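You operate a simulated robot arm through the tools that you are given. There is no shell and no other tool. Be economical: measure what you need, move in short steps, check, and stop when the job is done.

Carry out the task below with a simulated robot arm. There is one attempt and no reset: what you move stays moved.

## Task
Fetch the drain can from the roller bench and set it on the shelf under the fitter's bench. Take the blue chip and leave it on the sheet shelf. Take the dressing block and leave it on the sheet shelf. Set the batch selector to 15. Fetch the waste can and set it on the low shelf of the ink rack. Fetch the wooden block and set it on the top of the steel table. Take the green rag and leave it on the shelf of the air stand. Any order will do. Set down upright: drain can, blue chip, dressing block, waste can. The batch selector goes to its stop.

It is judged by the outcome, as a careful person would: the job done as asked, and still so three seconds after it is handed in. It fails if anything else is knocked over, pushed out of place, dropped, spilled or broken. Flat cloth is picked up by pressing the open fingertips on it (5 to 10 N) and closing them slowly along it; thin cloth reads only 2 to 8 mm in the jaws.

## Robot
A 6-joint arm with a fingered hand on a trunk, on a base that drives. Base frame: it is fixed to the floor where the robot stands at the start and does not move with it; the origin is under the middle of the robot, x ahead of it, y to its left, z up. Readings come in mm, rad, newtons and seconds.
With the tool pointing down near the work surface it reaches from about 200 to 420 mm from the robot's upright axis, wherever it stands. Its first joint turns from -2.897 to 2.897 rad. Places, roughly: batch selector [6100, -8300, 1300]; blue chip (3x6x4 cm) [4600, -8200, 900]; drain can (11x16x12 cm) [500, -200, 900]; dressing block (5x5x8 cm) [4700, -8200, 900]; green rag (7x7x5 cm) [6700, 1500, 1300]; low shelf of the ink rack [9500, -6400, 500]; sheet shelf (57x20 cm) [4880, -3580, 880]; shelf of the air stand (22x40 cm) [9480, -2200, 860]; shelf under the fitter's bench [600, -2600, 200]; top of the steel table [7900, 7400, 900]; waste can (11x16x12 cm) [9500, -6400, 200]; wooden block (5x20x11 cm) [9400, 6000, 900]. Payload 3.2 kg.
The tool frame sits at the grasp point between the pads (the TCP): z along the fingers, y along the line on which they close. The tips reach 22 mm beyond it. The gripper opens to 112 mm. The gripper's body begins 60 mm behind the TCP. The gripper is a hand of 3 fingers: y runs from the thumb to the fingers, the wrist lies at [0, 0, -218] in the tool frame, and closing takes about 1.5 s.
Orientation is told as [roll, pitch, yaw] about the base's x, y, z axes, in that order, counted from this pose: with the fingers straight down and closing along the base's y, the tool's x points along the base's -x, its y along +y and its z along -z.

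## Interface
- The arm moves only by the tool jog_arm. Its argument "motion" is a list that holds one entry, the list of rows, each a list of 7 numbers: the turn, a rotation vector about the base's x, y, z in rad, then the shift along the base's x, y, z in mm, then the finger opening in mm, from 0 to 112. In form: [[[wx, wy, wz, x, y, z, gripper], ...]]. A call has 1 to 20 rows; each row shifts and turns the commanded pose from where the row before left it. Rows are played at 5 a second. More than 50 mm and 0.15 rad between two rows, or a gripper value outside its range, and nothing of the call is played. A pose out of reach is approached as far as the arm can. The call stops where the force on the tool passes 40 N (or 10 N more than at its start, if that is more) or the arm is blocked; 0.2 s more then pass. Each finger travels about 108 mm/s and halts on what it meets, pressing with about 29 N; the grip force reading is that of the motor and also rises with nothing between the fingers. The clock runs only during rows and for 0.2 s after the last one: add rows that do not move to give the fingers time. It gives the time, the measured TCP pose, the force on the tool (base axes), the opening and the grip force at its end, in the units of the frame above (readings bear some noise), with the torque about the TCP (base axes, N m) and any sound that the robot's microphone picked up.
- Cameras (640 x 400 px; columns grow to the right, rows downward): "scene" is now at [7.6, 121, 1491.4]; the picture's right is [-0.55, -0.84, 0.00], its down [-0.60, 0.39, -0.70] and it looks along [0.59, -0.38, -0.71] (base axes); focal length 273 px, centre (320, 200). "wrist" rides on the gripper at [66, 3, -80] in the tool frame; the picture's right is [-0.05, 1.00, 0.00], its down [-0.77, -0.04, -0.64] and it looks along [-0.64, -0.03, 0.77] (tool axes); focal length 275 px, centre (320, 200). There is no depth. A picture from a camera that has moved, and an enlarged one, comes with that camera's place and axes in the base frame and with its lens.
- camera(camera): a new picture of that camera. No time passes.
- raise_lower(by): slides the trunk up (or, below 0, down) by that many mm; the arm and the scene camera ride with it, the base frame stays. It gives what a move gives, with no picture.
- drive_base(legs): drives the robot by 1 to 6 legs, each [ahead, turn to the left] in mm and rad, along the robot's own axes; the way and the turn of a leg run together, so that a leg with both is an arc; at most 1500 mm and 3.142 rad a leg. The arm and the cameras ride along, it lands a little off, and it stops where it bumps. It gives what a move gives.
- preshape(shape): the hand has 3 fingers and takes this shape, open, in about a second: jaw (thumb against the fingers, like two jaws); tri (thumb and two fingers); tip (a fingertip pinch); poke (one finger out to press); point (the index stretched); flat (the hand flat); cup (the hand cupped); fist (a fist). The gripper value then closes the fingers along that shape, each until it touches; the sizes above hold for jaw. It gives what a move gives, with no picture.
- aim_head(pan, tilt): turns the head with the scene camera to pan (to the left, within 2.705 rad either way) and tilt (down, from -0.506 to 1.204), counted from straight ahead of the robot. It gives what a move gives.
- zoom(camera, box): a new picture of the part [left, top, right, bottom] of that camera's present view, enlarged. No time passes.
- sign_off(): hands the job in; it is judged then, once.

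Go step by step. Nothing tells you exact positions but the pictures and the camera data: compare them with the known pose of the tool, close in by small moves and look again before you grip or let go. The budget is 196 turns and 174 pictures, counting those below and the enlarged ones. Unless the task says otherwise, let go and move clear before handing in, and close with one line.

The tools are called after "Call:" as a command line: name --argument value ..., lists and objects as JSON in quotes. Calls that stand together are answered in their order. jog_arm: Moves the arm, as the interface text tells. Its arguments: {"type":"object","properties":{"motion":{"type":"array","items":{"type":"array","items":{"type":"array","items":{"type":"number"}}}}},"required":["motion"]} The other tools are called the same way: raise_lower (by) slides the trunk up or down; preshape (shape) gives the hand a shape; drive_base (legs) drives the base; aim_head (pan, tilt) turns the head that bears the scene camera; camera (camera) takes a picture; zoom (camera, box) takes an enlarged picture of a part of a camera's view; sign_off () hands the job in.

At the start:

```text
time: 0.0
position: [342.5, -0.6, 1133.6]
tcp_rot: [0.0, 0.001, -0.001]
force: [0.6, -0.1, 1.0]
wrist_torque: [0.0, -0.01, 0.01]
width: 111.8
gripper_force: 0.1
shape: jaw
trunk travel left (down, up): [-525.0, 65.0]
robot x, y, heading: [0.8, -1.1, 0.004]
head pan, tilt: [-0.578, 0.796]
```

scene: 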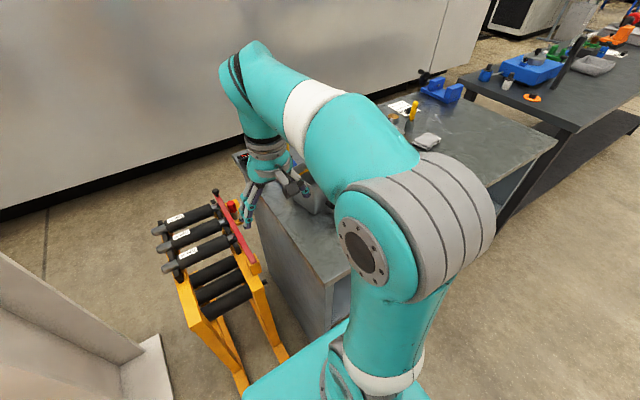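
wrist: 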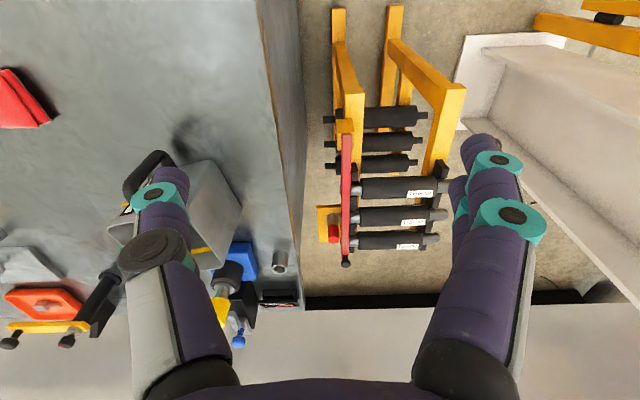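

The drain can looks like the grey can with a black handle on the bench corner, to the robot's right and ahead. I'll look closer first.

Call:
zoom --camera "wrist" --box '[0, 100, 320, 300]'

Call:
zoom --camera "scene" --box '[200, 50, 520, 250]'

```text
2.00 times, centred on (160, 200) of wrist
camera zoom: at [274.4, 3.2, 1215.2], right [0.05, 1.0, 0.0], down [0.77, -0.04, 0.64], along [0.64, -0.03, -0.77], focal length 551 px, centre (640, 200)
```

zoom: 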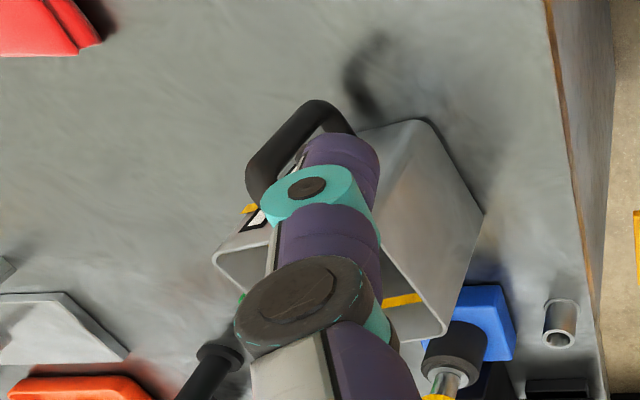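

```text
2.00 times, centred on (360, 150) of scene
camera zoom: at [7.6, 121.0, 1491.4], right [-0.55, -0.84, 0.0], down [-0.6, 0.39, -0.7], along [0.59, -0.38, -0.71], focal length 545 px, centre (240, 300)
```

zoom: 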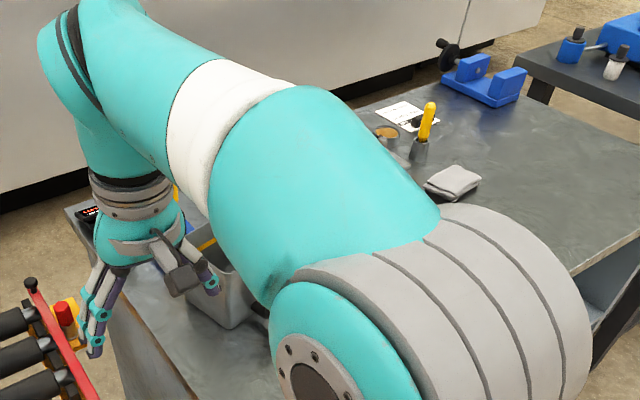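

I'll shift the hand to the right so the can sits between the fingers in the view.

Call:
jog_arm --motion '[[[0, 0, 0, 0, -40, 20, 112], [0, 0, 0, 0, -40, 20, 112], [0, 0, 0, 0, -40, 20, 112], [0, 0, 0, 0, -40, 0, 112], [0, 0, 0, 0, 0, 0, 112]]]'

Call:
camera --camera "wrist"

```text
time: 1.2
position: [341.4, -161.0, 1191.8]
tcp_rot: [0.0, 0.002, 0.0]
force: [-0.6, 0.0, 0.7]
wrist_torque: [-0.01, 0.01, 0.05]
width: 112.0
gripper_force: 0.0
shape: jaw
trunk travel left (down, up): [-525.0, 65.0]
robot x, y, heading: [-0.2, -2.4, 0.004]
head pan, tilt: [-0.578, 0.796]
```

```text
169 pictures are left
camera wrist: at [274.6, -157.4, 1274.1], right [0.05, 1.0, 0.0], down [0.77, -0.04, 0.64], along [0.64, -0.03, -0.77], focal length 275 px, centre (320, 200)
```

wrist: 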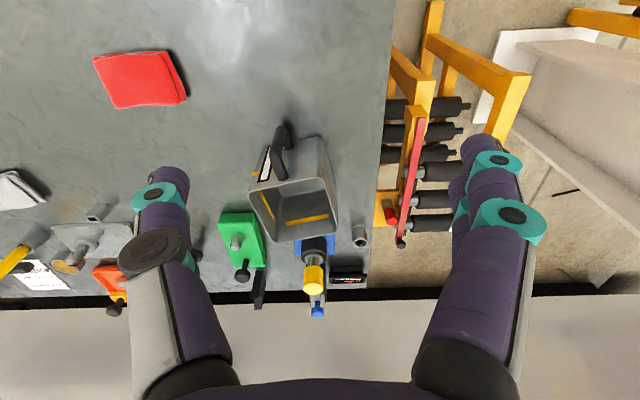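

The drain can is open-topped with its D-handle facing the robot. I'll zoom in to measure.

Call:
zoom --camera "wrist" --box '[220, 110, 380, 260]'

Call:
aim_head --pan -1.3 --tilt 0.5

Call:
camera --camera "scene"

```text
2.67 times, centred on (300, 185) of wrist
camera zoom: at [274.6, -157.4, 1274.1], right [0.05, 1.0, 0.0], down [0.77, -0.04, 0.64], along [0.64, -0.03, -0.77], focal length 734 px, centre (373, 240)
```

zoom: 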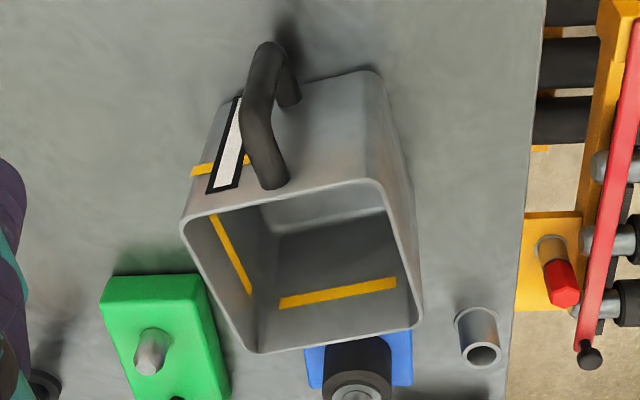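

```text
time: 2.3
position: [341.3, -161.8, 1191.9]
tcp_rot: [0.001, 0.001, 0.001]
force: [-0.5, -0.2, 0.6]
wrist_torque: [0.0, 0.0, -0.01]
width: 112.1
gripper_force: 0.1
shape: jaw
trunk travel left (down, up): [-525.0, 65.0]
robot x, y, heading: [-1.1, -2.3, 0.002]
head pan, tilt: [-1.3, 0.499]
```

```text
167 pictures are left
camera scene: at [-35.7, 77.5, 1517.0], right [-0.96, -0.27, 0.0], down [-0.13, 0.46, -0.88], along [0.24, -0.85, -0.48], focal length 273 px, centre (320, 200)
```

scene: 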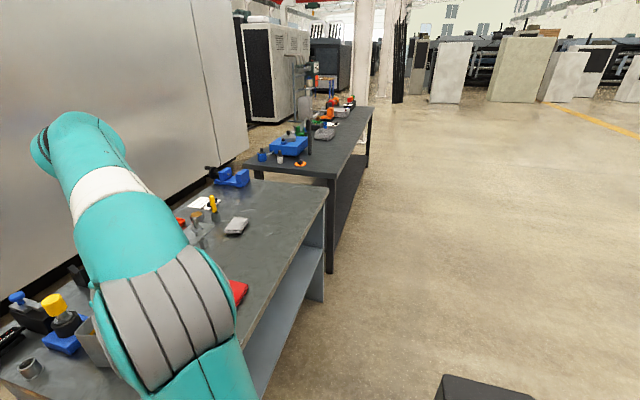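

The can stands around (530,-210), with its rim near z 957 and its handle outer bar near (444,-222,920). I'll pitch the tool 45° forward, yaw slightly, stop short of the handle and look.

Call:
jog_arm --motion '[[[0, -0.131, 0, 0, -13, -10, 112], [0, -0.131, 0, 0, -13, -10, 112], [0, -0.131, 0, 0, -13, -10, 112], [0, -0.131, 0, 0, -13, -10, 112], [0, -0.131, 0, 0, -13, -10, 112], [0, -0.13, 0, 0, -14, -10, 112], [0, 0, 0.1, 0, 0, -30, 112], [0, 0, 0.1, 9, 0, -40, 112], [0, 0, 0, 0, 0, -40, 112], [0, 0, 0, 0, 0, 0, 112]]]'

Call:
camera --camera "wrist"

```text
time: 4.5
position: [467.6, -122.4, 1109.4]
tcp_rot: [-0.002, -0.773, 0.193]
force: [0.0, 0.0, -0.3]
wrist_torque: [0.04, 0.02, 0.03]
width: 112.1
gripper_force: 0.1
shape: jaw
out of reach, approached as far as the arm can: row 5, 6, 7, 8, 9
trunk travel left (down, up): [-525.0, 65.0]
robot x, y, heading: [-2.1, -0.2, 0.001]
head pan, tilt: [-1.3, 0.499]
```

```text
166 pictures are left
camera wrist: at [364.0, -138.2, 1121.2], right [-0.16, 0.99, 0.03], down [0.11, -0.01, 0.99], along [0.98, 0.16, -0.11], focal length 275 px, centre (320, 200)
```

wrist: 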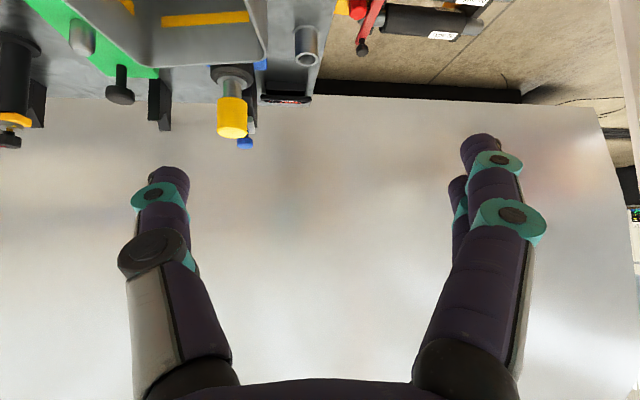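

The tilted pose needs more distance, so I'll back the base up after checking behind.

Call:
aim_head --pan -2.6 --tilt 0.6

Call:
camera --camera "scene"

Call:
aim_head --pan 1.6 --tilt 0.5

Call:
camera --camera "scene"

```text
time: 6.0
position: [467.7, -122.1, 1109.0]
tcp_rot: [-0.003, -0.775, 0.192]
force: [0.3, 0.3, 0.3]
wrist_torque: [0.03, -0.03, 0.01]
width: 112.1
gripper_force: 0.1
shape: jaw
trunk travel left (down, up): [-525.0, 65.0]
robot x, y, heading: [-0.1, -1.9, -0.003]
head pan, tilt: [-2.601, 0.6]
```

```text
165 pictures are left
camera scene: at [-135.8, 119.6, 1507.9], right [-0.52, 0.86, 0.0], down [0.48, 0.29, -0.83], along [-0.71, -0.43, -0.56], focal length 273 px, centre (320, 200)
```

scene: 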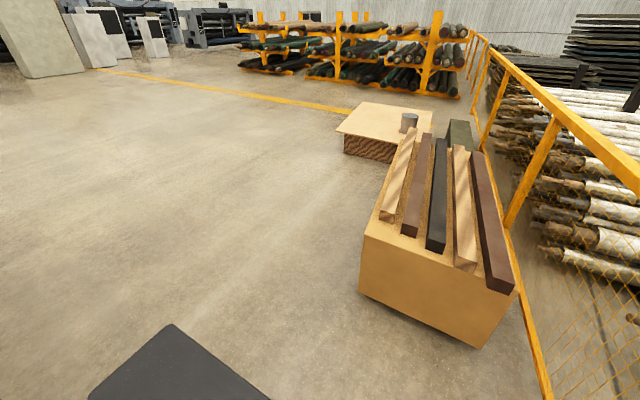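

```text
time: 9.3
position: [466.7, -123.0, 1109.5]
tcp_rot: [-0.003, -0.776, 0.193]
force: [0.2, 0.4, -0.6]
wrist_torque: [0.02, -0.02, -0.01]
width: 112.0
gripper_force: 0.1
shape: jaw
trunk travel left (down, up): [-525.0, 65.0]
robot x, y, heading: [-0.7, 0.7, -0.004]
head pan, tilt: [1.6, 0.499]
```

```text
164 pictures are left
camera scene: at [-62.7, 256.1, 1517.0], right [1.0, 0.03, 0.0], down [0.01, -0.48, -0.88], along [-0.03, 0.88, -0.48], focal length 273 px, centre (320, 200)
```

scene: 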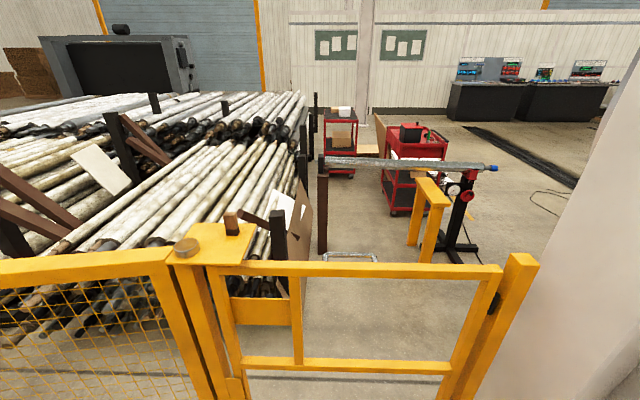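

Behind is clear for over a metre. I'll back up 200 mm and move to the pre-grasp pose.

Call:
drive_base --legs '[[-200, 0]]'

Call:
jog_arm --motion '[[[0, 0, 0, 20, -25, -20, 112], [0, 0, 0, 20, -25, -20, 112], [0, 0, 0, 20, -25, -20, 112], [0, 0, 0, 20, -25, -20, 112], [0, 0, 0, 0, 0, 0, 112]]]'

Call:
camera --camera "wrist"

```text
time: 10.9
position: [266.3, -121.3, 1109.0]
tcp_rot: [-0.002, -0.775, 0.192]
force: [-0.1, 0.2, -0.8]
wrist_torque: [-0.03, -0.01, 0.03]
width: 112.2
gripper_force: 0.2
shape: jaw
trunk travel left (down, up): [-525.0, 65.0]
robot x, y, heading: [-202.0, 2.5, 0.0]
head pan, tilt: [1.6, 0.499]
```

```text
time: 12.2
position: [375.6, -202.1, 1060.4]
tcp_rot: [0.0, -0.768, 0.186]
force: [1.1, -0.7, 0.8]
wrist_torque: [0.02, -0.02, 0.0]
width: 111.7
gripper_force: 0.0
shape: jaw
out of reach, approached as far as the arm can: row 1, 2, 3, 4
trunk travel left (down, up): [-525.0, 65.0]
robot x, y, heading: [-202.3, -1.8, 0.001]
head pan, tilt: [1.6, 0.499]
```

```text
163 pictures are left
camera wrist: at [272.8, -216.8, 1072.5], right [-0.15, 0.99, 0.03], down [0.12, -0.01, 0.99], along [0.98, 0.16, -0.11], focal length 275 px, centre (320, 200)
```

wrist: 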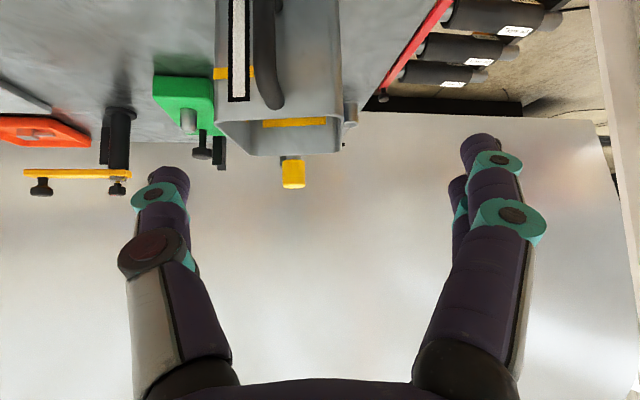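

The wrist is near its limit because the forearm is too steep. Raising the hand and lowering the trunk should flatten it.

Call:
jog_arm --motion '[[[0, 0, 0, -5, -5, 40, 112], [0, 0, 0, -5, -5, 40, 112], [0, 0, 0, -5, -5, 40, 112], [0, 0, 0, -5, -5, 40, 112], [0, 0, 0, 0, 0, 0, 112]]]'

Call:
raise_lower --by -220

Call:
camera --camera "wrist"

```text
time: 13.3
position: [354.5, -222.4, 1219.9]
tcp_rot: [-0.001, -0.775, 0.193]
force: [-0.5, -0.9, -0.2]
wrist_torque: [-0.02, 0.0, 0.02]
width: 111.9
gripper_force: 0.1
shape: jaw
trunk travel left (down, up): [-525.0, 65.0]
robot x, y, heading: [-200.8, 4.2, 0.005]
head pan, tilt: [1.6, 0.499]
```

```text
time: 15.7
position: [356.4, -221.5, 999.5]
tcp_rot: [0.0, -0.777, 0.193]
force: [-0.9, 0.1, 0.6]
wrist_torque: [-0.01, -0.01, 0.0]
width: 112.0
gripper_force: 0.0
shape: jaw
trunk travel left (down, up): [-305.0, 285.0]
robot x, y, heading: [-199.4, 2.5, 0.0]
head pan, tilt: [1.6, 0.499]
```

```text
162 pictures are left
camera wrist: at [252.8, -238.1, 1012.8], right [-0.16, 0.99, 0.03], down [0.11, -0.01, 0.99], along [0.98, 0.16, -0.11], focal length 275 px, centre (320, 200)
```

wrist: 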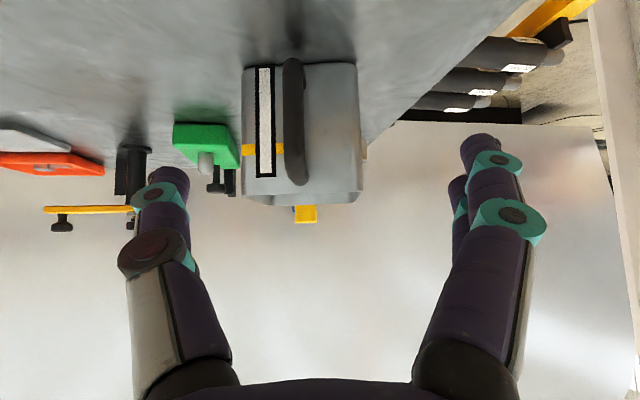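

The handle's outer bar is at about (442,-225,932) and my yaw matches it. I'll advance so the fingers straddle it.

Call:
jog_arm --motion '[[[0, 0, 0, 22, -1, -17, 112], [0, 0, 0, 22, -1, -17, 112], [0, 0, 0, 22, -1, -17, 112], [0, 0, 0, 21, 0, -17, 112], [0, 0, 0, 0, 0, 0, 112]]]'

Call:
camera --camera "wrist"

Call:
aim_head --pan -0.5 --tilt 0.7

Call:
camera --camera "scene"

```text
time: 16.9
position: [438.7, -221.5, 930.0]
tcp_rot: [0.001, -0.776, 0.191]
force: [-0.2, -0.5, 0.7]
wrist_torque: [-0.01, -0.01, 0.01]
width: 111.9
gripper_force: 0.1
shape: jaw
out of reach, approached as far as the arm can: row 4
trunk travel left (down, up): [-305.0, 285.0]
robot x, y, heading: [-200.6, 1.7, -0.002]
head pan, tilt: [1.6, 0.499]
```

```text
161 pictures are left
camera wrist: at [334.5, -237.7, 941.6], right [-0.16, 0.99, 0.03], down [0.11, -0.01, 0.99], along [0.98, 0.16, -0.11], focal length 275 px, centre (320, 200)
```

wrist: 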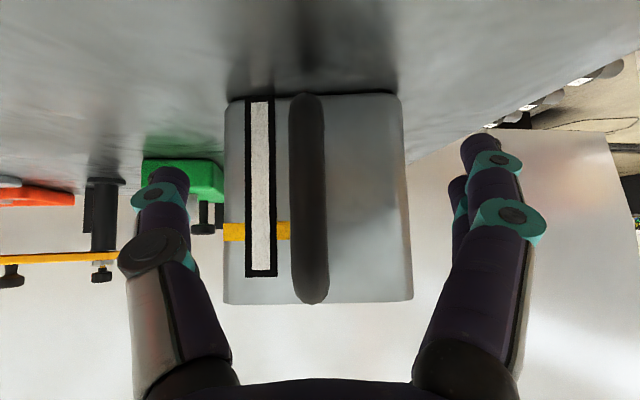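

```text
time: 18.9
position: [437.4, -220.3, 929.8]
tcp_rot: [-0.001, -0.776, 0.191]
force: [-1.0, -0.3, 0.2]
wrist_torque: [-0.01, -0.01, 0.01]
width: 112.2
gripper_force: 0.1
shape: jaw
trunk travel left (down, up): [-305.0, 285.0]
robot x, y, heading: [-198.6, -1.6, -0.001]
head pan, tilt: [-0.499, 0.7]
```

```text
160 pictures are left
camera scene: at [-185.5, 124.4, 1279.3], right [-0.48, -0.88, 0.0], down [-0.57, 0.31, -0.77], along [0.67, -0.37, -0.64], focal length 273 px, centre (320, 200)
```

scene: 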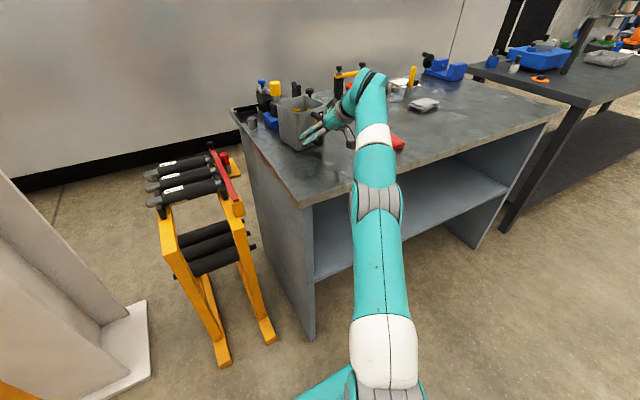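

Handle bar front is roughly 16 mm ahead of the TCP. I'll push in about 22 mm and close.

Call:
jog_arm --motion '[[[0, 0, 0, 11, 1, 0, 112], [0, 0, 0, 11, 1, 0, 112], [0, 0, 0, 0, 0, 0, 112], [0, 0, 0, 0, 0, 0, 60], [0, 0, 0, 0, 0, 0, 0], [0, 0, 0, 0, 0, 0, 0], [0, 0, 0, 0, 0, 0, 0], [0, 0, 0, 0, 0, 0, 0], [0, 0, 0, 0, 0, 0, 0], [0, 0, 0, 0, 0, 0, 0]]]'

Call:
camera --camera "wrist"

```text
time: 21.1
position: [446.3, -213.1, 922.2]
tcp_rot: [-0.001, -0.776, 0.192]
force: [0.0, 0.3, 0.3]
wrist_torque: [0.04, -0.01, -0.05]
width: 0.0
gripper_force: 28.8
shape: jaw
out of reach, approached as far as the arm can: row 1, 2
trunk travel left (down, up): [-305.0, 285.0]
robot x, y, heading: [-198.0, -2.9, 0.0]
head pan, tilt: [-0.499, 0.7]
```

```text
159 pictures are left
camera wrist: at [343.1, -229.8, 934.1], right [-0.16, 0.99, 0.03], down [0.11, -0.01, 0.99], along [0.98, 0.16, -0.11], focal length 275 px, centre (320, 200)
```

wrist: 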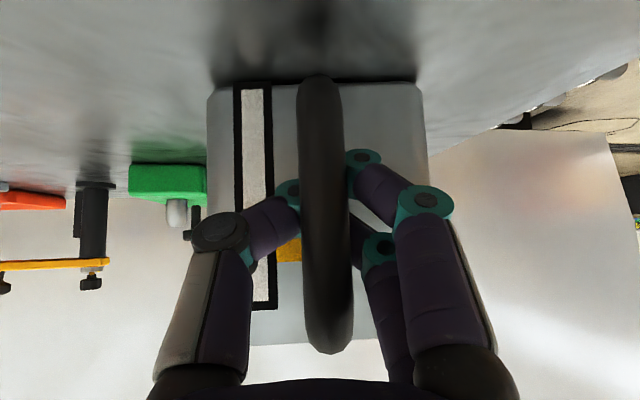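

The width reads 0: the tips have met around or behind the bar rather than pinching it. I'll look closer before changing anything.

Call:
zoom --camera "scene" --box '[240, 60, 440, 185]'

Call:
zoom --camera "wrist" --box '[220, 80, 480, 280]'

```text
3.20 times, centred on (340, 122) of scene
camera zoom: at [-185.4, 124.3, 1279.3], right [-0.48, -0.88, 0.0], down [-0.57, 0.31, -0.76], along [0.67, -0.37, -0.64], focal length 872 px, centre (256, 448)
```

zoom: 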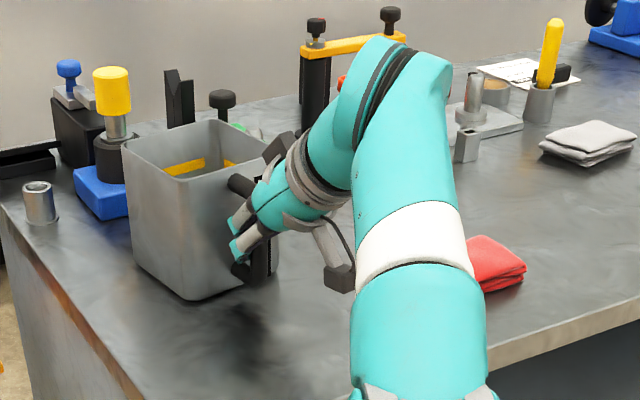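

```text
2.00 times, centred on (350, 180) of wrist
camera zoom: at [343.1, -229.8, 934.1], right [-0.16, 0.99, 0.03], down [0.11, -0.01, 0.99], along [0.98, 0.16, -0.11], focal length 551 px, centre (260, 240)
```

zoom: 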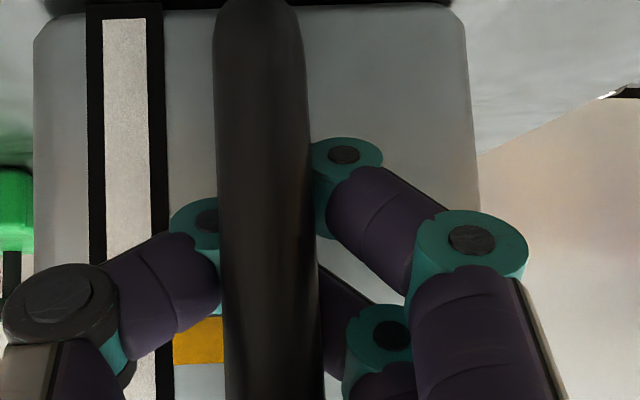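

The tips are hooked through the loop behind the bar. I'll open, back off along the tool and look again.

Call:
jog_arm --motion '[[[0, 0, 0, 0, 0, 0, 60], [0, 0, 0, 0, 0, 0, 112], [0, 0, 0, 0, 0, 0, 112], [0, 0, 0, 0, 0, 0, 112], [0, 0, 0, 0, 0, 0, 112], [0, 0, 0, -14, -3, 14, 112], [0, 0, 0, 0, 0, 0, 112]]]'

Call:
camera --camera "wrist"

```text
time: 22.7
position: [433.3, -216.1, 934.9]
tcp_rot: [0.0, -0.775, 0.193]
force: [0.5, -0.4, -0.5]
wrist_torque: [0.0, 0.01, -0.01]
width: 111.8
gripper_force: 0.0
shape: jaw
trunk travel left (down, up): [-305.0, 285.0]
robot x, y, heading: [-198.6, -0.4, -0.0]
head pan, tilt: [-0.499, 0.7]
```

```text
156 pictures are left
camera wrist: at [330.2, -233.0, 947.7], right [-0.16, 0.99, 0.03], down [0.11, -0.01, 0.99], along [0.98, 0.16, -0.11], focal length 275 px, centre (320, 200)
```

wrist: 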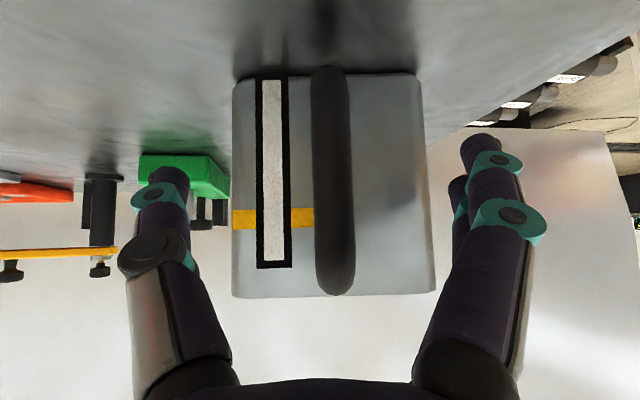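

I'll close partway and look at where the pads meet the bar.

Call:
jog_arm --motion '[[[0, 0, 0, -3, -1, 3, 90], [0, 0, 0, 0, 0, 0, 60], [0, 0, 0, 0, 0, 0, 40], [0, 0, 0, 0, 0, 0, 40], [0, 0, 0, 0, 0, 0, 40], [0, 0, 0, 0, 0, 0, 40]]]'

Call:
camera --camera "wrist"

```text
time: 24.1
position: [430.2, -218.5, 937.8]
tcp_rot: [-0.002, -0.774, 0.192]
force: [0.6, 0.9, -0.7]
wrist_torque: [0.02, 0.0, 0.0]
width: 40.6
gripper_force: 0.1
shape: jaw
trunk travel left (down, up): [-305.0, 285.0]
robot x, y, heading: [-199.5, -2.0, 0.003]
head pan, tilt: [-0.499, 0.7]
```

```text
155 pictures are left
camera wrist: at [327.1, -234.4, 950.6], right [-0.16, 0.99, 0.03], down [0.11, -0.01, 0.99], along [0.98, 0.16, -0.11], focal length 275 px, centre (320, 200)
```

wrist: 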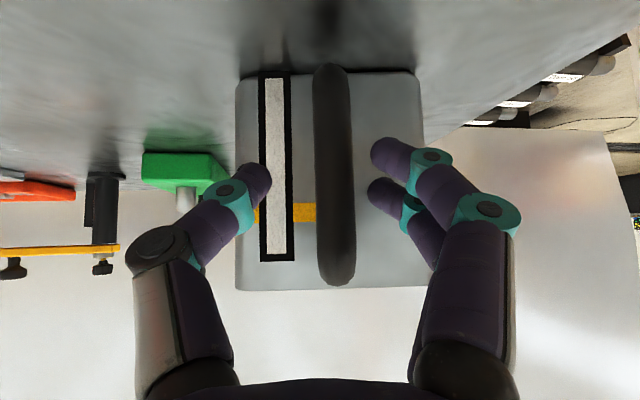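

Call:
jog_arm --motion '[[[0, 0, 0, 5, 3, -3, 40], [0, 0, 0, 5, 2, -3, 40], [0, 0, 0, 0, 0, 0, 30], [0, 0, 0, 0, 0, 0, 24], [0, 0, 0, 0, 0, 0, 18], [0, 0, 0, 0, 0, 0, 14], [0, 0, 0, 0, 0, 0, 14]]]'

Call:
camera --camera "wrist"

```text
time: 25.7
position: [439.2, -212.4, 931.5]
tcp_rot: [-0.001, -0.774, 0.193]
force: [1.0, 1.0, -0.8]
wrist_torque: [0.03, -0.03, 0.0]
width: 14.5
gripper_force: 0.1
shape: jaw
trunk travel left (down, up): [-305.0, 285.0]
robot x, y, heading: [-200.9, -2.9, -0.001]
head pan, tilt: [-0.499, 0.7]
```

```text
154 pictures are left
camera wrist: at [336.5, -229.4, 944.7], right [-0.16, 0.99, 0.03], down [0.11, -0.01, 0.99], along [0.98, 0.16, -0.11], focal length 275 px, centre (320, 200)
```

wrist: 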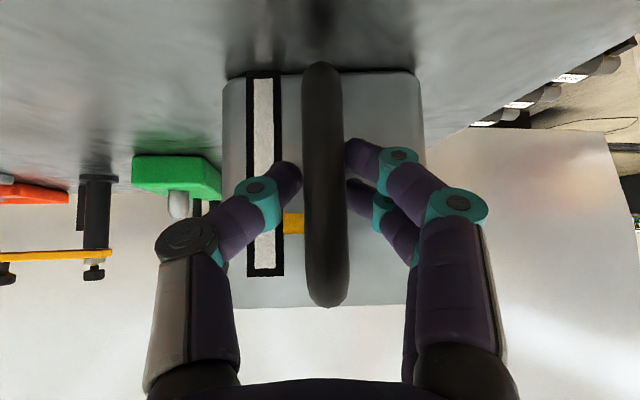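

Call:
jog_arm --motion '[[[0, 0, 0, 0, 0, 0, 8], [0, 0, 0, 0, 0, 0, 8], [0, 0, 0, 0, 0, 0, 8]]]'

Call:
zoom --camera "wrist" --box '[220, 80, 480, 280]'

```text
time: 26.5
position: [440.6, -213.7, 931.8]
tcp_rot: [-0.002, -0.775, 0.192]
force: [0.0, 0.6, 0.0]
wrist_torque: [0.02, 0.01, -0.02]
width: 8.4
gripper_force: 0.1
shape: jaw
trunk travel left (down, up): [-305.0, 285.0]
robot x, y, heading: [-198.3, -3.6, 0.003]
head pan, tilt: [-0.499, 0.7]
```

```text
2.00 times, centred on (350, 180) of wrist
camera zoom: at [336.5, -229.4, 944.7], right [-0.16, 0.99, 0.03], down [0.11, -0.01, 0.99], along [0.98, 0.16, -0.11], focal length 551 px, centre (260, 240)
```

zoom: 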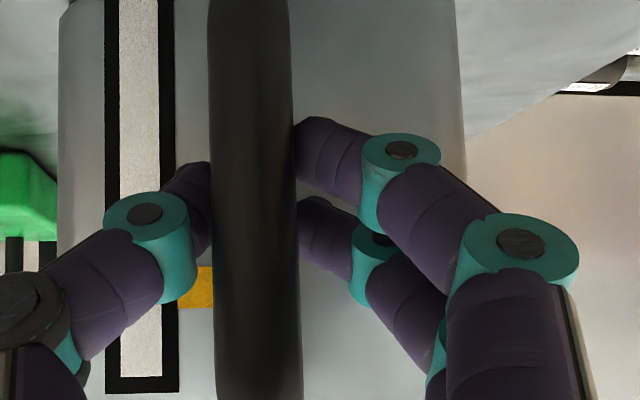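

Still passing behind the bar. I'll open a little, back off 14 mm and close again.

Call:
jog_arm --motion '[[[0, 0, 0, 0, 0, 0, 30], [0, 0, 0, 0, 0, 0, 40], [0, 0, 0, -7, -3, 0, 40], [0, 0, 0, -8, -3, 0, 40], [0, 0, 0, 0, 0, 0, 20], [0, 0, 0, 0, 0, 0, 8], [0, 0, 0, 0, 0, 0, 4], [0, 0, 0, 0, 0, 0, 4], [0, 0, 0, 0, 0, 0, 4]]]'

Call:
zoom --camera "wrist" --box '[220, 80, 480, 280]'

```text
time: 28.5
position: [425.1, -219.9, 932.6]
tcp_rot: [-0.002, -0.774, 0.19]
force: [-1.0, -0.1, 0.2]
wrist_torque: [0.03, 0.08, 0.0]
width: 8.4
gripper_force: 29.2
shape: jaw
trunk travel left (down, up): [-305.0, 285.0]
robot x, y, heading: [-202.9, -3.7, 0.003]
head pan, tilt: [-0.499, 0.7]
```

```text
2.00 times, centred on (350, 180) of wrist
camera zoom: at [322.4, -235.4, 944.4], right [-0.16, 0.99, 0.03], down [0.11, -0.01, 0.99], along [0.98, 0.16, -0.11], focal length 551 px, centre (260, 240)
```

zoom: 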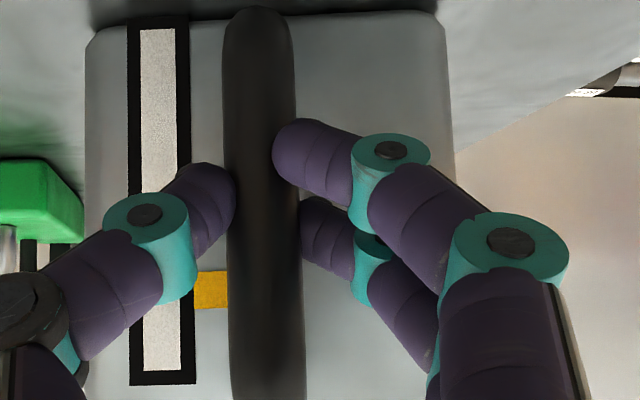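

Now it grips the bar, but only with the very tips. I'll go about 6 mm deeper and regrip.

Call:
jog_arm --motion '[[[0, 0, 0, 0, 0, 0, 30], [0, 0, 0, 0, 0, 0, 40], [0, 0, 0, 6, 2, 0, 40], [0, 0, 0, 0, 0, 0, 20], [0, 0, 0, 0, 0, 0, 8], [0, 0, 0, 0, 0, 0, 0], [0, 0, 0, 0, 0, 0, 0], [0, 0, 0, 0, 0, 0, 0]]]'

Call:
zoom --camera "wrist" --box '[220, 80, 480, 280]'

```text
time: 30.3
position: [432.3, -216.3, 931.8]
tcp_rot: [-0.001, -0.774, 0.191]
force: [-0.1, 0.5, -0.3]
wrist_torque: [0.02, 0.12, -0.02]
width: 4.7
gripper_force: 29.3
shape: jaw
trunk travel left (down, up): [-305.0, 285.0]
robot x, y, heading: [-200.2, 0.1, -0.001]
head pan, tilt: [-0.499, 0.7]
```

```text
2.00 times, centred on (350, 180) of wrist
camera zoom: at [328.7, -232.9, 944.3], right [-0.16, 0.99, 0.03], down [0.11, -0.01, 0.99], along [0.98, 0.16, -0.11], focal length 551 px, centre (260, 240)
```

zoom: 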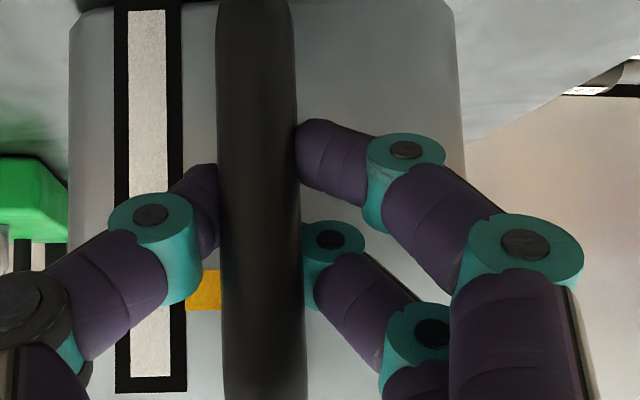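

Grip force holds with one finger wrapping and two pads on the bar. Test lift of 30 mm.

Call:
jog_arm --motion '[[[0, 0, 0, 0, 0, 10, 0], [0, 0, 0, 0, 0, 10, 0], [0, 0, 0, 0, 0, 10, 0], [0, 0, 0, 0, 0, 0, 0]]]'

Call:
camera --camera "wrist"

Call:
zoom --camera "scene" --box '[240, 60, 440, 185]'

```text
time: 31.3
position: [424.0, -212.6, 958.3]
tcp_rot: [-0.003, -0.776, 0.192]
force: [-0.5, -0.3, -0.6]
wrist_torque: [-0.01, -0.01, 0.02]
width: 0.0
gripper_force: 29.4
shape: jaw
out of reach, approached as far as the arm can: row 2, 3
trunk travel left (down, up): [-305.0, 285.0]
robot x, y, heading: [-199.9, -1.6, -0.003]
head pan, tilt: [-0.499, 0.7]
```

```text
150 pictures are left
camera wrist: at [321.1, -228.5, 970.3], right [-0.16, 0.99, 0.03], down [0.11, -0.01, 0.99], along [0.98, 0.16, -0.11], focal length 275 px, centre (320, 200)
```

wrist: 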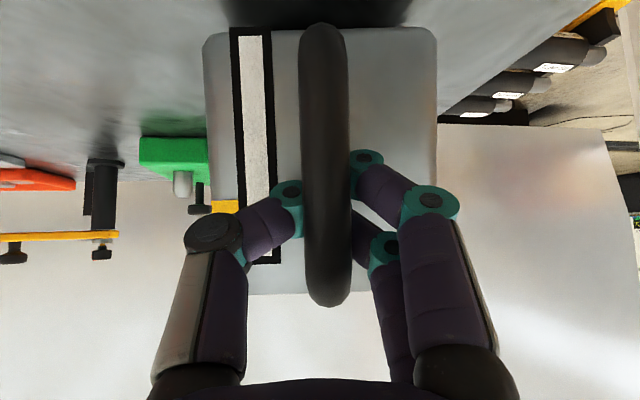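

```text
3.20 times, centred on (340, 122) of scene
camera zoom: at [-185.4, 124.4, 1279.3], right [-0.48, -0.88, 0.0], down [-0.57, 0.31, -0.76], along [0.67, -0.37, -0.64], focal length 872 px, centre (256, 448)
```

zoom: 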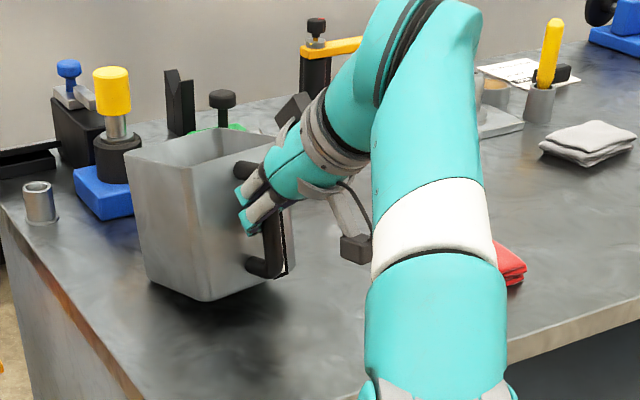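

The hook slides along the bar without lifting. I'll release, back away, and regrip with the fingers near vertical so the pads lie along the bar.

Call:
jog_arm --motion '[[[0, 0, 0, 0, 0, 0, 60], [0, 0, 0, 0, 0, 0, 112], [0, 0, 0, 0, 0, 0, 112], [0, 0, 0, 0, 0, 0, 112], [0, 0, 0, 0, 0, 0, 112], [0, 0, 0, 0, 0, 0, 112], [0, 0, 0, -5, 0, 20, 112], [0, 0, 0, -10, -2, 25, 112], [0, 0, 0, -10, -2, 25, 112], [0, 0, 0, -10, -2, 30, 112], [0, 0.14, 0, 0, 0, 40, 112], [0, 0.14, 0, 0, 0, 40, 112], [0, 0.14, 0, 0, 0, 40, 112]]]'

Call:
camera --camera "wrist"

```text
time: 34.1
position: [263.0, -186.1, 1028.9]
tcp_rot: [0.071, -0.428, 0.151]
force: [-0.5, -1.2, -0.7]
wrist_torque: [0.02, 0.03, 0.02]
width: 112.3
gripper_force: 0.0
shape: jaw
out of reach, approached as far as the arm can: row 7, 8, 9, 10, 11, 12, 13
trunk travel left (down, up): [-305.0, 285.0]
robot x, y, heading: [-203.0, 1.9, -0.001]
head pan, tilt: [-0.499, 0.7]
```

```text
148 pictures are left
camera wrist: at [170.1, -200.0, 1074.8], right [-0.13, 0.99, 0.08], down [0.44, -0.02, 0.9], along [0.89, 0.16, -0.44], focal length 275 px, centre (320, 200)
```

wrist: 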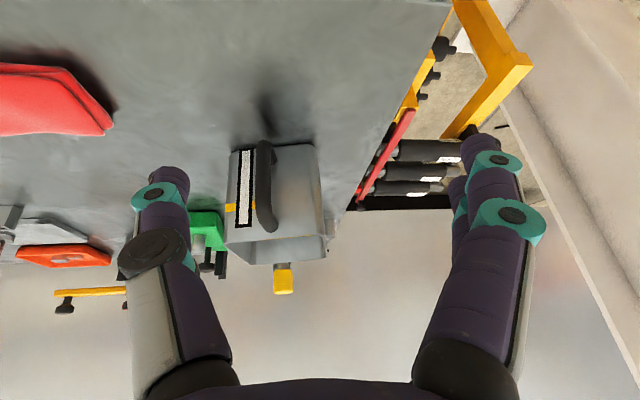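

I'll level the roll, set pitch to about -0.35, and raise, then drive forward.

Call:
jog_arm --motion '[[[-0.07, 0.08, 0.04, 0, -10, 20, 112], [0, 0, 0, 0, -10, 20, 112], [0, 0, 0, 0, -10, 0, 112], [0, 0, 0, 0, 0, 0, 112]]]'

Call:
camera --camera "wrist"

```text
time: 35.1
position: [249.6, -171.1, 1017.1]
tcp_rot: [0.009, -0.342, 0.209]
force: [0.6, 0.5, 0.4]
wrist_torque: [0.02, 0.02, 0.01]
width: 111.8
gripper_force: 0.0
shape: jaw
out of reach, approached as far as the arm can: row 1, 2, 3
trunk travel left (down, up): [-305.0, 285.0]
robot x, y, heading: [-197.2, 2.0, -0.001]
head pan, tilt: [-0.499, 0.7]
```

```text
147 pictures are left
camera wrist: at [161.2, -187.6, 1071.5], right [-0.17, 0.99, 0.02], down [0.51, 0.07, 0.86], along [0.84, 0.16, -0.51], focal length 275 px, centre (320, 200)
```

wrist: 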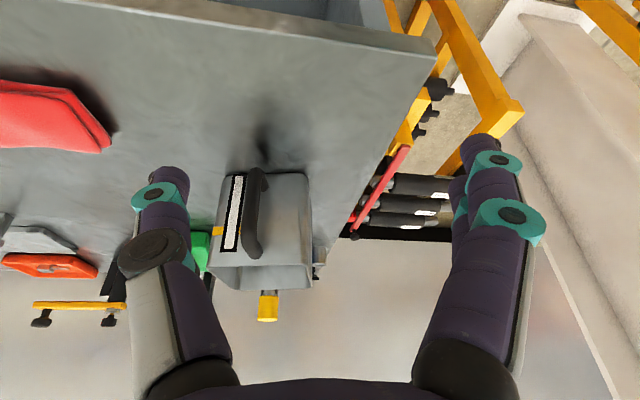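

The arm was stretched too far from a low trunk. I'll raise the trunk back up and drive to the start spot.

Call:
raise_lower --by 170

Call:
jog_arm --motion '[[[0, 0, 0, -40, 0, 0, 112], [0, 0, 0, -40, 0, 0, 112], [0, 0, 0, 0, 0, 0, 112]]]'

Call:
drive_base --legs '[[200, 0]]'

Call:
camera --camera "wrist"

```text
time: 37.0
position: [250.8, -172.2, 1186.8]
tcp_rot: [0.008, -0.344, 0.209]
force: [0.9, -0.2, -0.3]
wrist_torque: [0.03, 0.01, 0.01]
width: 111.9
gripper_force: 0.0
shape: jaw
trunk travel left (down, up): [-475.0, 115.0]
robot x, y, heading: [-198.8, 0.9, 0.003]
head pan, tilt: [-0.499, 0.7]
```

```text
time: 37.8
position: [174.3, -160.1, 1182.4]
tcp_rot: [0.007, -0.344, 0.206]
force: [-0.2, 0.4, -0.3]
wrist_torque: [0.0, 0.01, -0.01]
width: 111.9
gripper_force: 0.1
shape: jaw
out of reach, approached as far as the arm can: row 2
trunk travel left (down, up): [-475.0, 115.0]
robot x, y, heading: [-200.1, 1.0, -0.0]
head pan, tilt: [-0.499, 0.7]
```

```text
time: 39.4
position: [374.3, -159.0, 1181.7]
tcp_rot: [0.006, -0.344, 0.208]
force: [-0.2, -1.0, 0.2]
wrist_torque: [0.04, 0.01, 0.04]
width: 111.8
gripper_force: 0.0
shape: jaw
trunk travel left (down, up): [-475.0, 115.0]
robot x, y, heading: [-5.4, 0.4, 0.004]
head pan, tilt: [-0.499, 0.7]
```

```text
146 pictures are left
camera wrist: at [285.5, -174.8, 1236.8], right [-0.17, 0.99, 0.02], down [0.51, 0.07, 0.86], along [0.84, 0.15, -0.51], focal length 275 px, centre (320, 200)
```

wrist: 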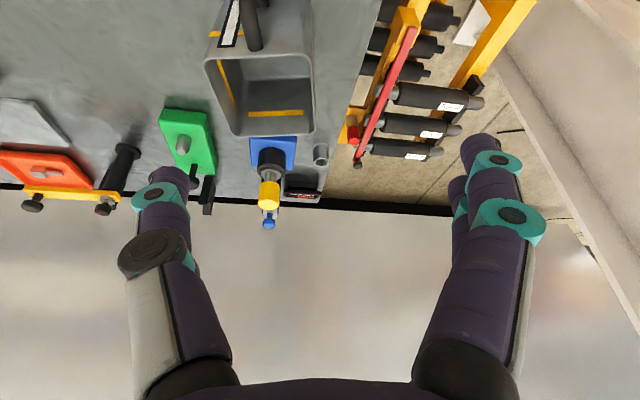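

I'll descend towards a viewing pose above the handle and re-measure.

Call:
jog_arm --motion '[[[0, 0, 0, -8, -12, -35, 112], [0, 0, 0, -8, -12, -35, 112], [0, 0.1, 0, -8, -12, -35, 112], [0, 0.1, 0, -8, -12, -35, 112], [0, 0, 0, 0, 0, 0, 112]]]'

Call:
camera --camera "wrist"

```text
time: 40.6
position: [338.8, -207.7, 1042.3]
tcp_rot: [0.047, -0.147, 0.198]
force: [-0.4, -0.3, 0.1]
wrist_torque: [-0.01, 0.04, -0.01]
width: 112.1
gripper_force: 0.0
shape: jaw
trunk travel left (down, up): [-475.0, 115.0]
robot x, y, heading: [-4.9, -3.0, 0.004]
head pan, tilt: [-0.499, 0.7]
```

```text
145 pictures are left
camera wrist: at [263.2, -223.4, 1113.3], right [-0.16, 0.99, 0.05], down [0.67, 0.07, 0.74], along [0.73, 0.15, -0.67], focal length 275 px, centre (320, 200)
```

wrist: 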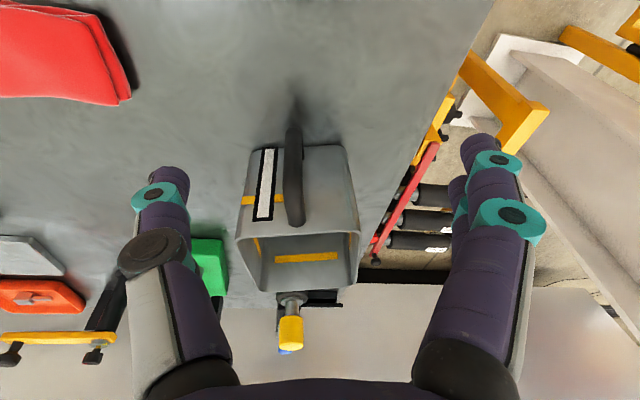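

The handle bar is centred near (424,-212), z 890–965. I'll tilt to about -0.3 and stop just above it.

Call:
jog_arm --motion '[[[-0.008, -0.078, 0, 28, -2, -10, 112], [-0.008, -0.078, 0, 28, -2, -16, 112], [0, 0, 0, 0, 0, 0, 112]]]'

Call:
camera --camera "wrist"

```text
time: 41.4
position: [398.3, -212.3, 1015.7]
tcp_rot: [0.001, -0.298, 0.208]
force: [0.5, -0.3, -0.2]
wrist_torque: [0.02, -0.02, -0.03]
width: 112.0
gripper_force: 0.0
shape: jaw
trunk travel left (down, up): [-475.0, 115.0]
robot x, y, heading: [-1.6, 3.0, 0.005]
head pan, tilt: [-0.499, 0.7]
```

```text
144 pictures are left
camera wrist: at [310.9, -226.6, 1073.9], right [-0.16, 0.99, 0.01], down [0.55, 0.08, 0.83], along [0.82, 0.14, -0.55], focal length 275 px, centre (320, 200)
```

wrist: 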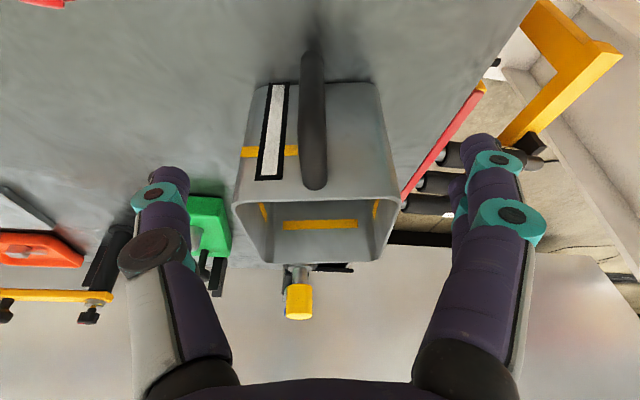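

Aligned. I'll descend along the tool axis so the bar lies between the pads.

Call:
jog_arm --motion '[[[0, 0, 0, 8, 0, -28, 112], [0, 0, 0, 8, 0, -28, 112], [0, 0, 0, 8, -1, -28, 112], [0, 0, 0, 0, 0, 0, 112]]]'

Call:
camera --camera "wrist"

```text
time: 42.4
position: [421.8, -212.6, 931.6]
tcp_rot: [0.0, -0.296, 0.208]
force: [0.0, 0.3, 0.5]
wrist_torque: [0.0, 0.0, 0.02]
width: 112.0
gripper_force: 0.0
shape: jaw
trunk travel left (down, up): [-475.0, 115.0]
robot x, y, heading: [-1.3, 4.5, -0.002]
head pan, tilt: [-0.499, 0.7]
```

```text
143 pictures are left
camera wrist: at [335.1, -226.7, 990.4], right [-0.16, 0.99, 0.01], down [0.55, 0.08, 0.83], along [0.82, 0.14, -0.55], focal length 275 px, centre (320, 200)
```

wrist: 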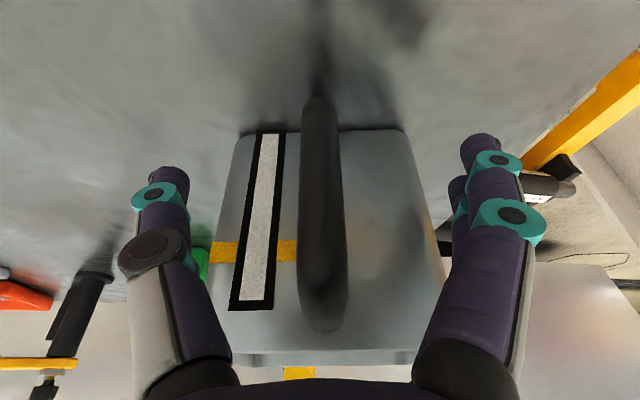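

Call:
jog_arm --motion '[[[0, 0, 0, 0, 0, 0, 60], [0, 0, 0, 0, 0, 0, 30], [0, 0, 0, 0, 0, 0, 8], [0, 0, 0, 0, 0, 0, 0], [0, 0, 0, 0, 0, 0, 0], [0, 0, 0, 0, 0, 0, 0], [0, 0, 0, 0, 0, 0, 0]]]'

Call:
camera --camera "wrist"

```text
time: 44.0
position: [421.6, -211.9, 930.9]
tcp_rot: [0.0, -0.296, 0.207]
force: [-0.4, -0.6, 0.2]
wrist_torque: [0.05, 0.06, 0.04]
width: 0.0
gripper_force: 29.3
shape: jaw
trunk travel left (down, up): [-475.0, 115.0]
robot x, y, heading: [0.1, 0.4, 0.004]
head pan, tilt: [-0.499, 0.7]
```

```text
142 pictures are left
camera wrist: at [335.0, -226.8, 990.8], right [-0.16, 0.99, 0.01], down [0.55, 0.08, 0.83], along [0.82, 0.14, -0.55], focal length 275 px, centre (320, 200)
```

wrist: 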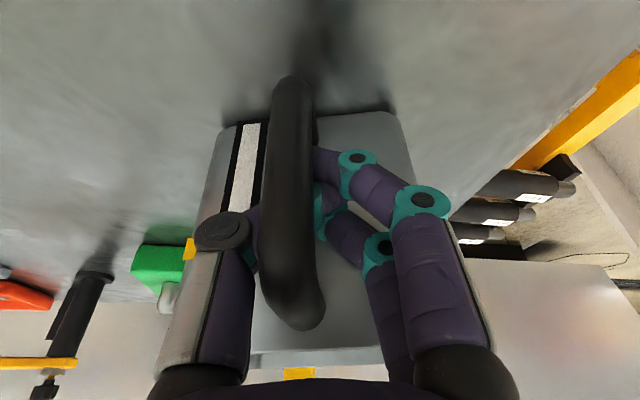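

The bar is nearer the robot than I estimated and the fingers closed inside the loop again. I'll open and re-measure.

Call:
jog_arm --motion '[[[0, 0, 0, 0, 0, 0, 40], [0, 0, 0, 0, 0, 0, 80], [0, 0, 0, 0, 0, 0, 112], [0, 0, 0, 0, 0, 0, 112], [0, 0, 0, 0, 0, 0, 112], [0, 0, 0, 0, 0, 0, 112], [0, 0, 0, -8, 0, 25, 112], [0, 0, 0, -8, 0, 25, 112], [0, 0, 0, -8, 0, 25, 112], [0, 0, 0, 0, 0, 0, 112]]]'

Call:
camera --camera "wrist"

Call:
zoom --camera "scene" --box '[240, 100, 440, 225]'

```text
time: 46.2
position: [396.7, -213.1, 1007.0]
tcp_rot: [-0.002, -0.298, 0.207]
force: [0.4, -0.3, -0.5]
wrist_torque: [0.02, 0.02, 0.0]
width: 111.7
gripper_force: 0.1
shape: jaw
trunk travel left (down, up): [-475.0, 115.0]
robot x, y, heading: [-1.3, -0.1, -0.002]
head pan, tilt: [-0.499, 0.7]
```

```text
141 pictures are left
camera wrist: at [310.0, -227.4, 1066.3], right [-0.16, 0.99, 0.01], down [0.55, 0.08, 0.83], along [0.82, 0.14, -0.55], focal length 275 px, centre (320, 200)
```

wrist: 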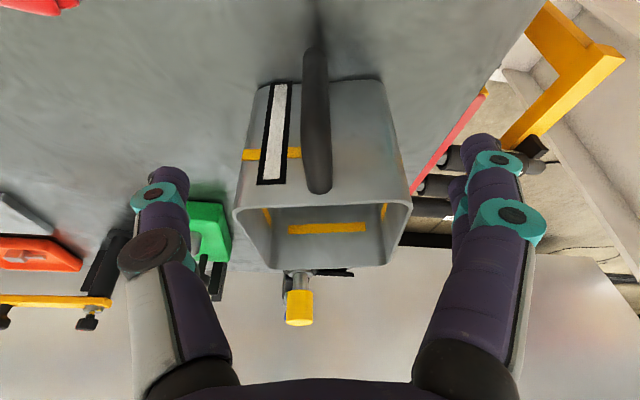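

```text
3.20 times, centred on (340, 162) of scene
camera zoom: at [12.4, 124.6, 1449.3], right [-0.48, -0.88, 0.0], down [-0.57, 0.31, -0.77], along [0.67, -0.37, -0.64], focal length 872 px, centre (256, 320)
```

zoom: 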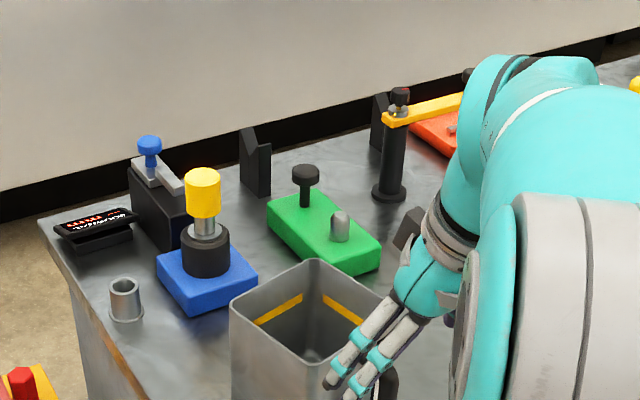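

With the 50 mm handle depth, the bar centre is at about x 407, y -213. I'll descend there and close in stages.

Call:
jog_arm --motion '[[[0, 0, 0, 3, 0, -26, 112], [0, 0, 0, 3, 0, -26, 112], [0, 0, 0, 4, 0, -25, 112], [0, 0, 0, 0, 0, 0, 80], [0, 0, 0, 0, 0, 0, 50], [0, 0, 0, 0, 0, 0, 25], [0, 0, 0, 0, 0, 0, 18], [0, 0, 0, 0, 0, 0, 10], [0, 0, 0, 0, 0, 0, 5], [0, 0, 0, 0, 0, 0, 5], [0, 0, 0, 0, 0, 0, 5]]]'

Call:
camera --camera "wrist"

```text
time: 48.6
position: [408.3, -211.6, 931.0]
tcp_rot: [0.0, -0.296, 0.207]
force: [-0.3, 0.1, -2.1]
wrist_torque: [-0.01, 0.07, 0.0]
width: 3.0
gripper_force: 29.1
shape: jaw
trunk travel left (down, up): [-475.0, 115.0]
robot x, y, heading: [1.5, -1.4, 0.007]
head pan, tilt: [-0.499, 0.7]
```

```text
139 pictures are left
camera wrist: at [321.4, -227.4, 989.0], right [-0.16, 0.99, 0.01], down [0.55, 0.08, 0.83], along [0.82, 0.14, -0.55], focal length 275 px, centre (320, 200)
```

wrist: 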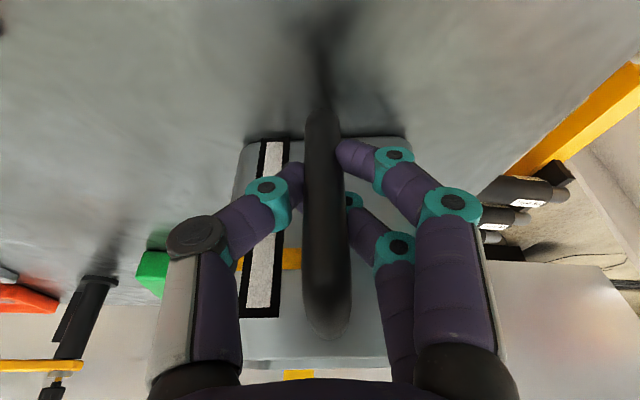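

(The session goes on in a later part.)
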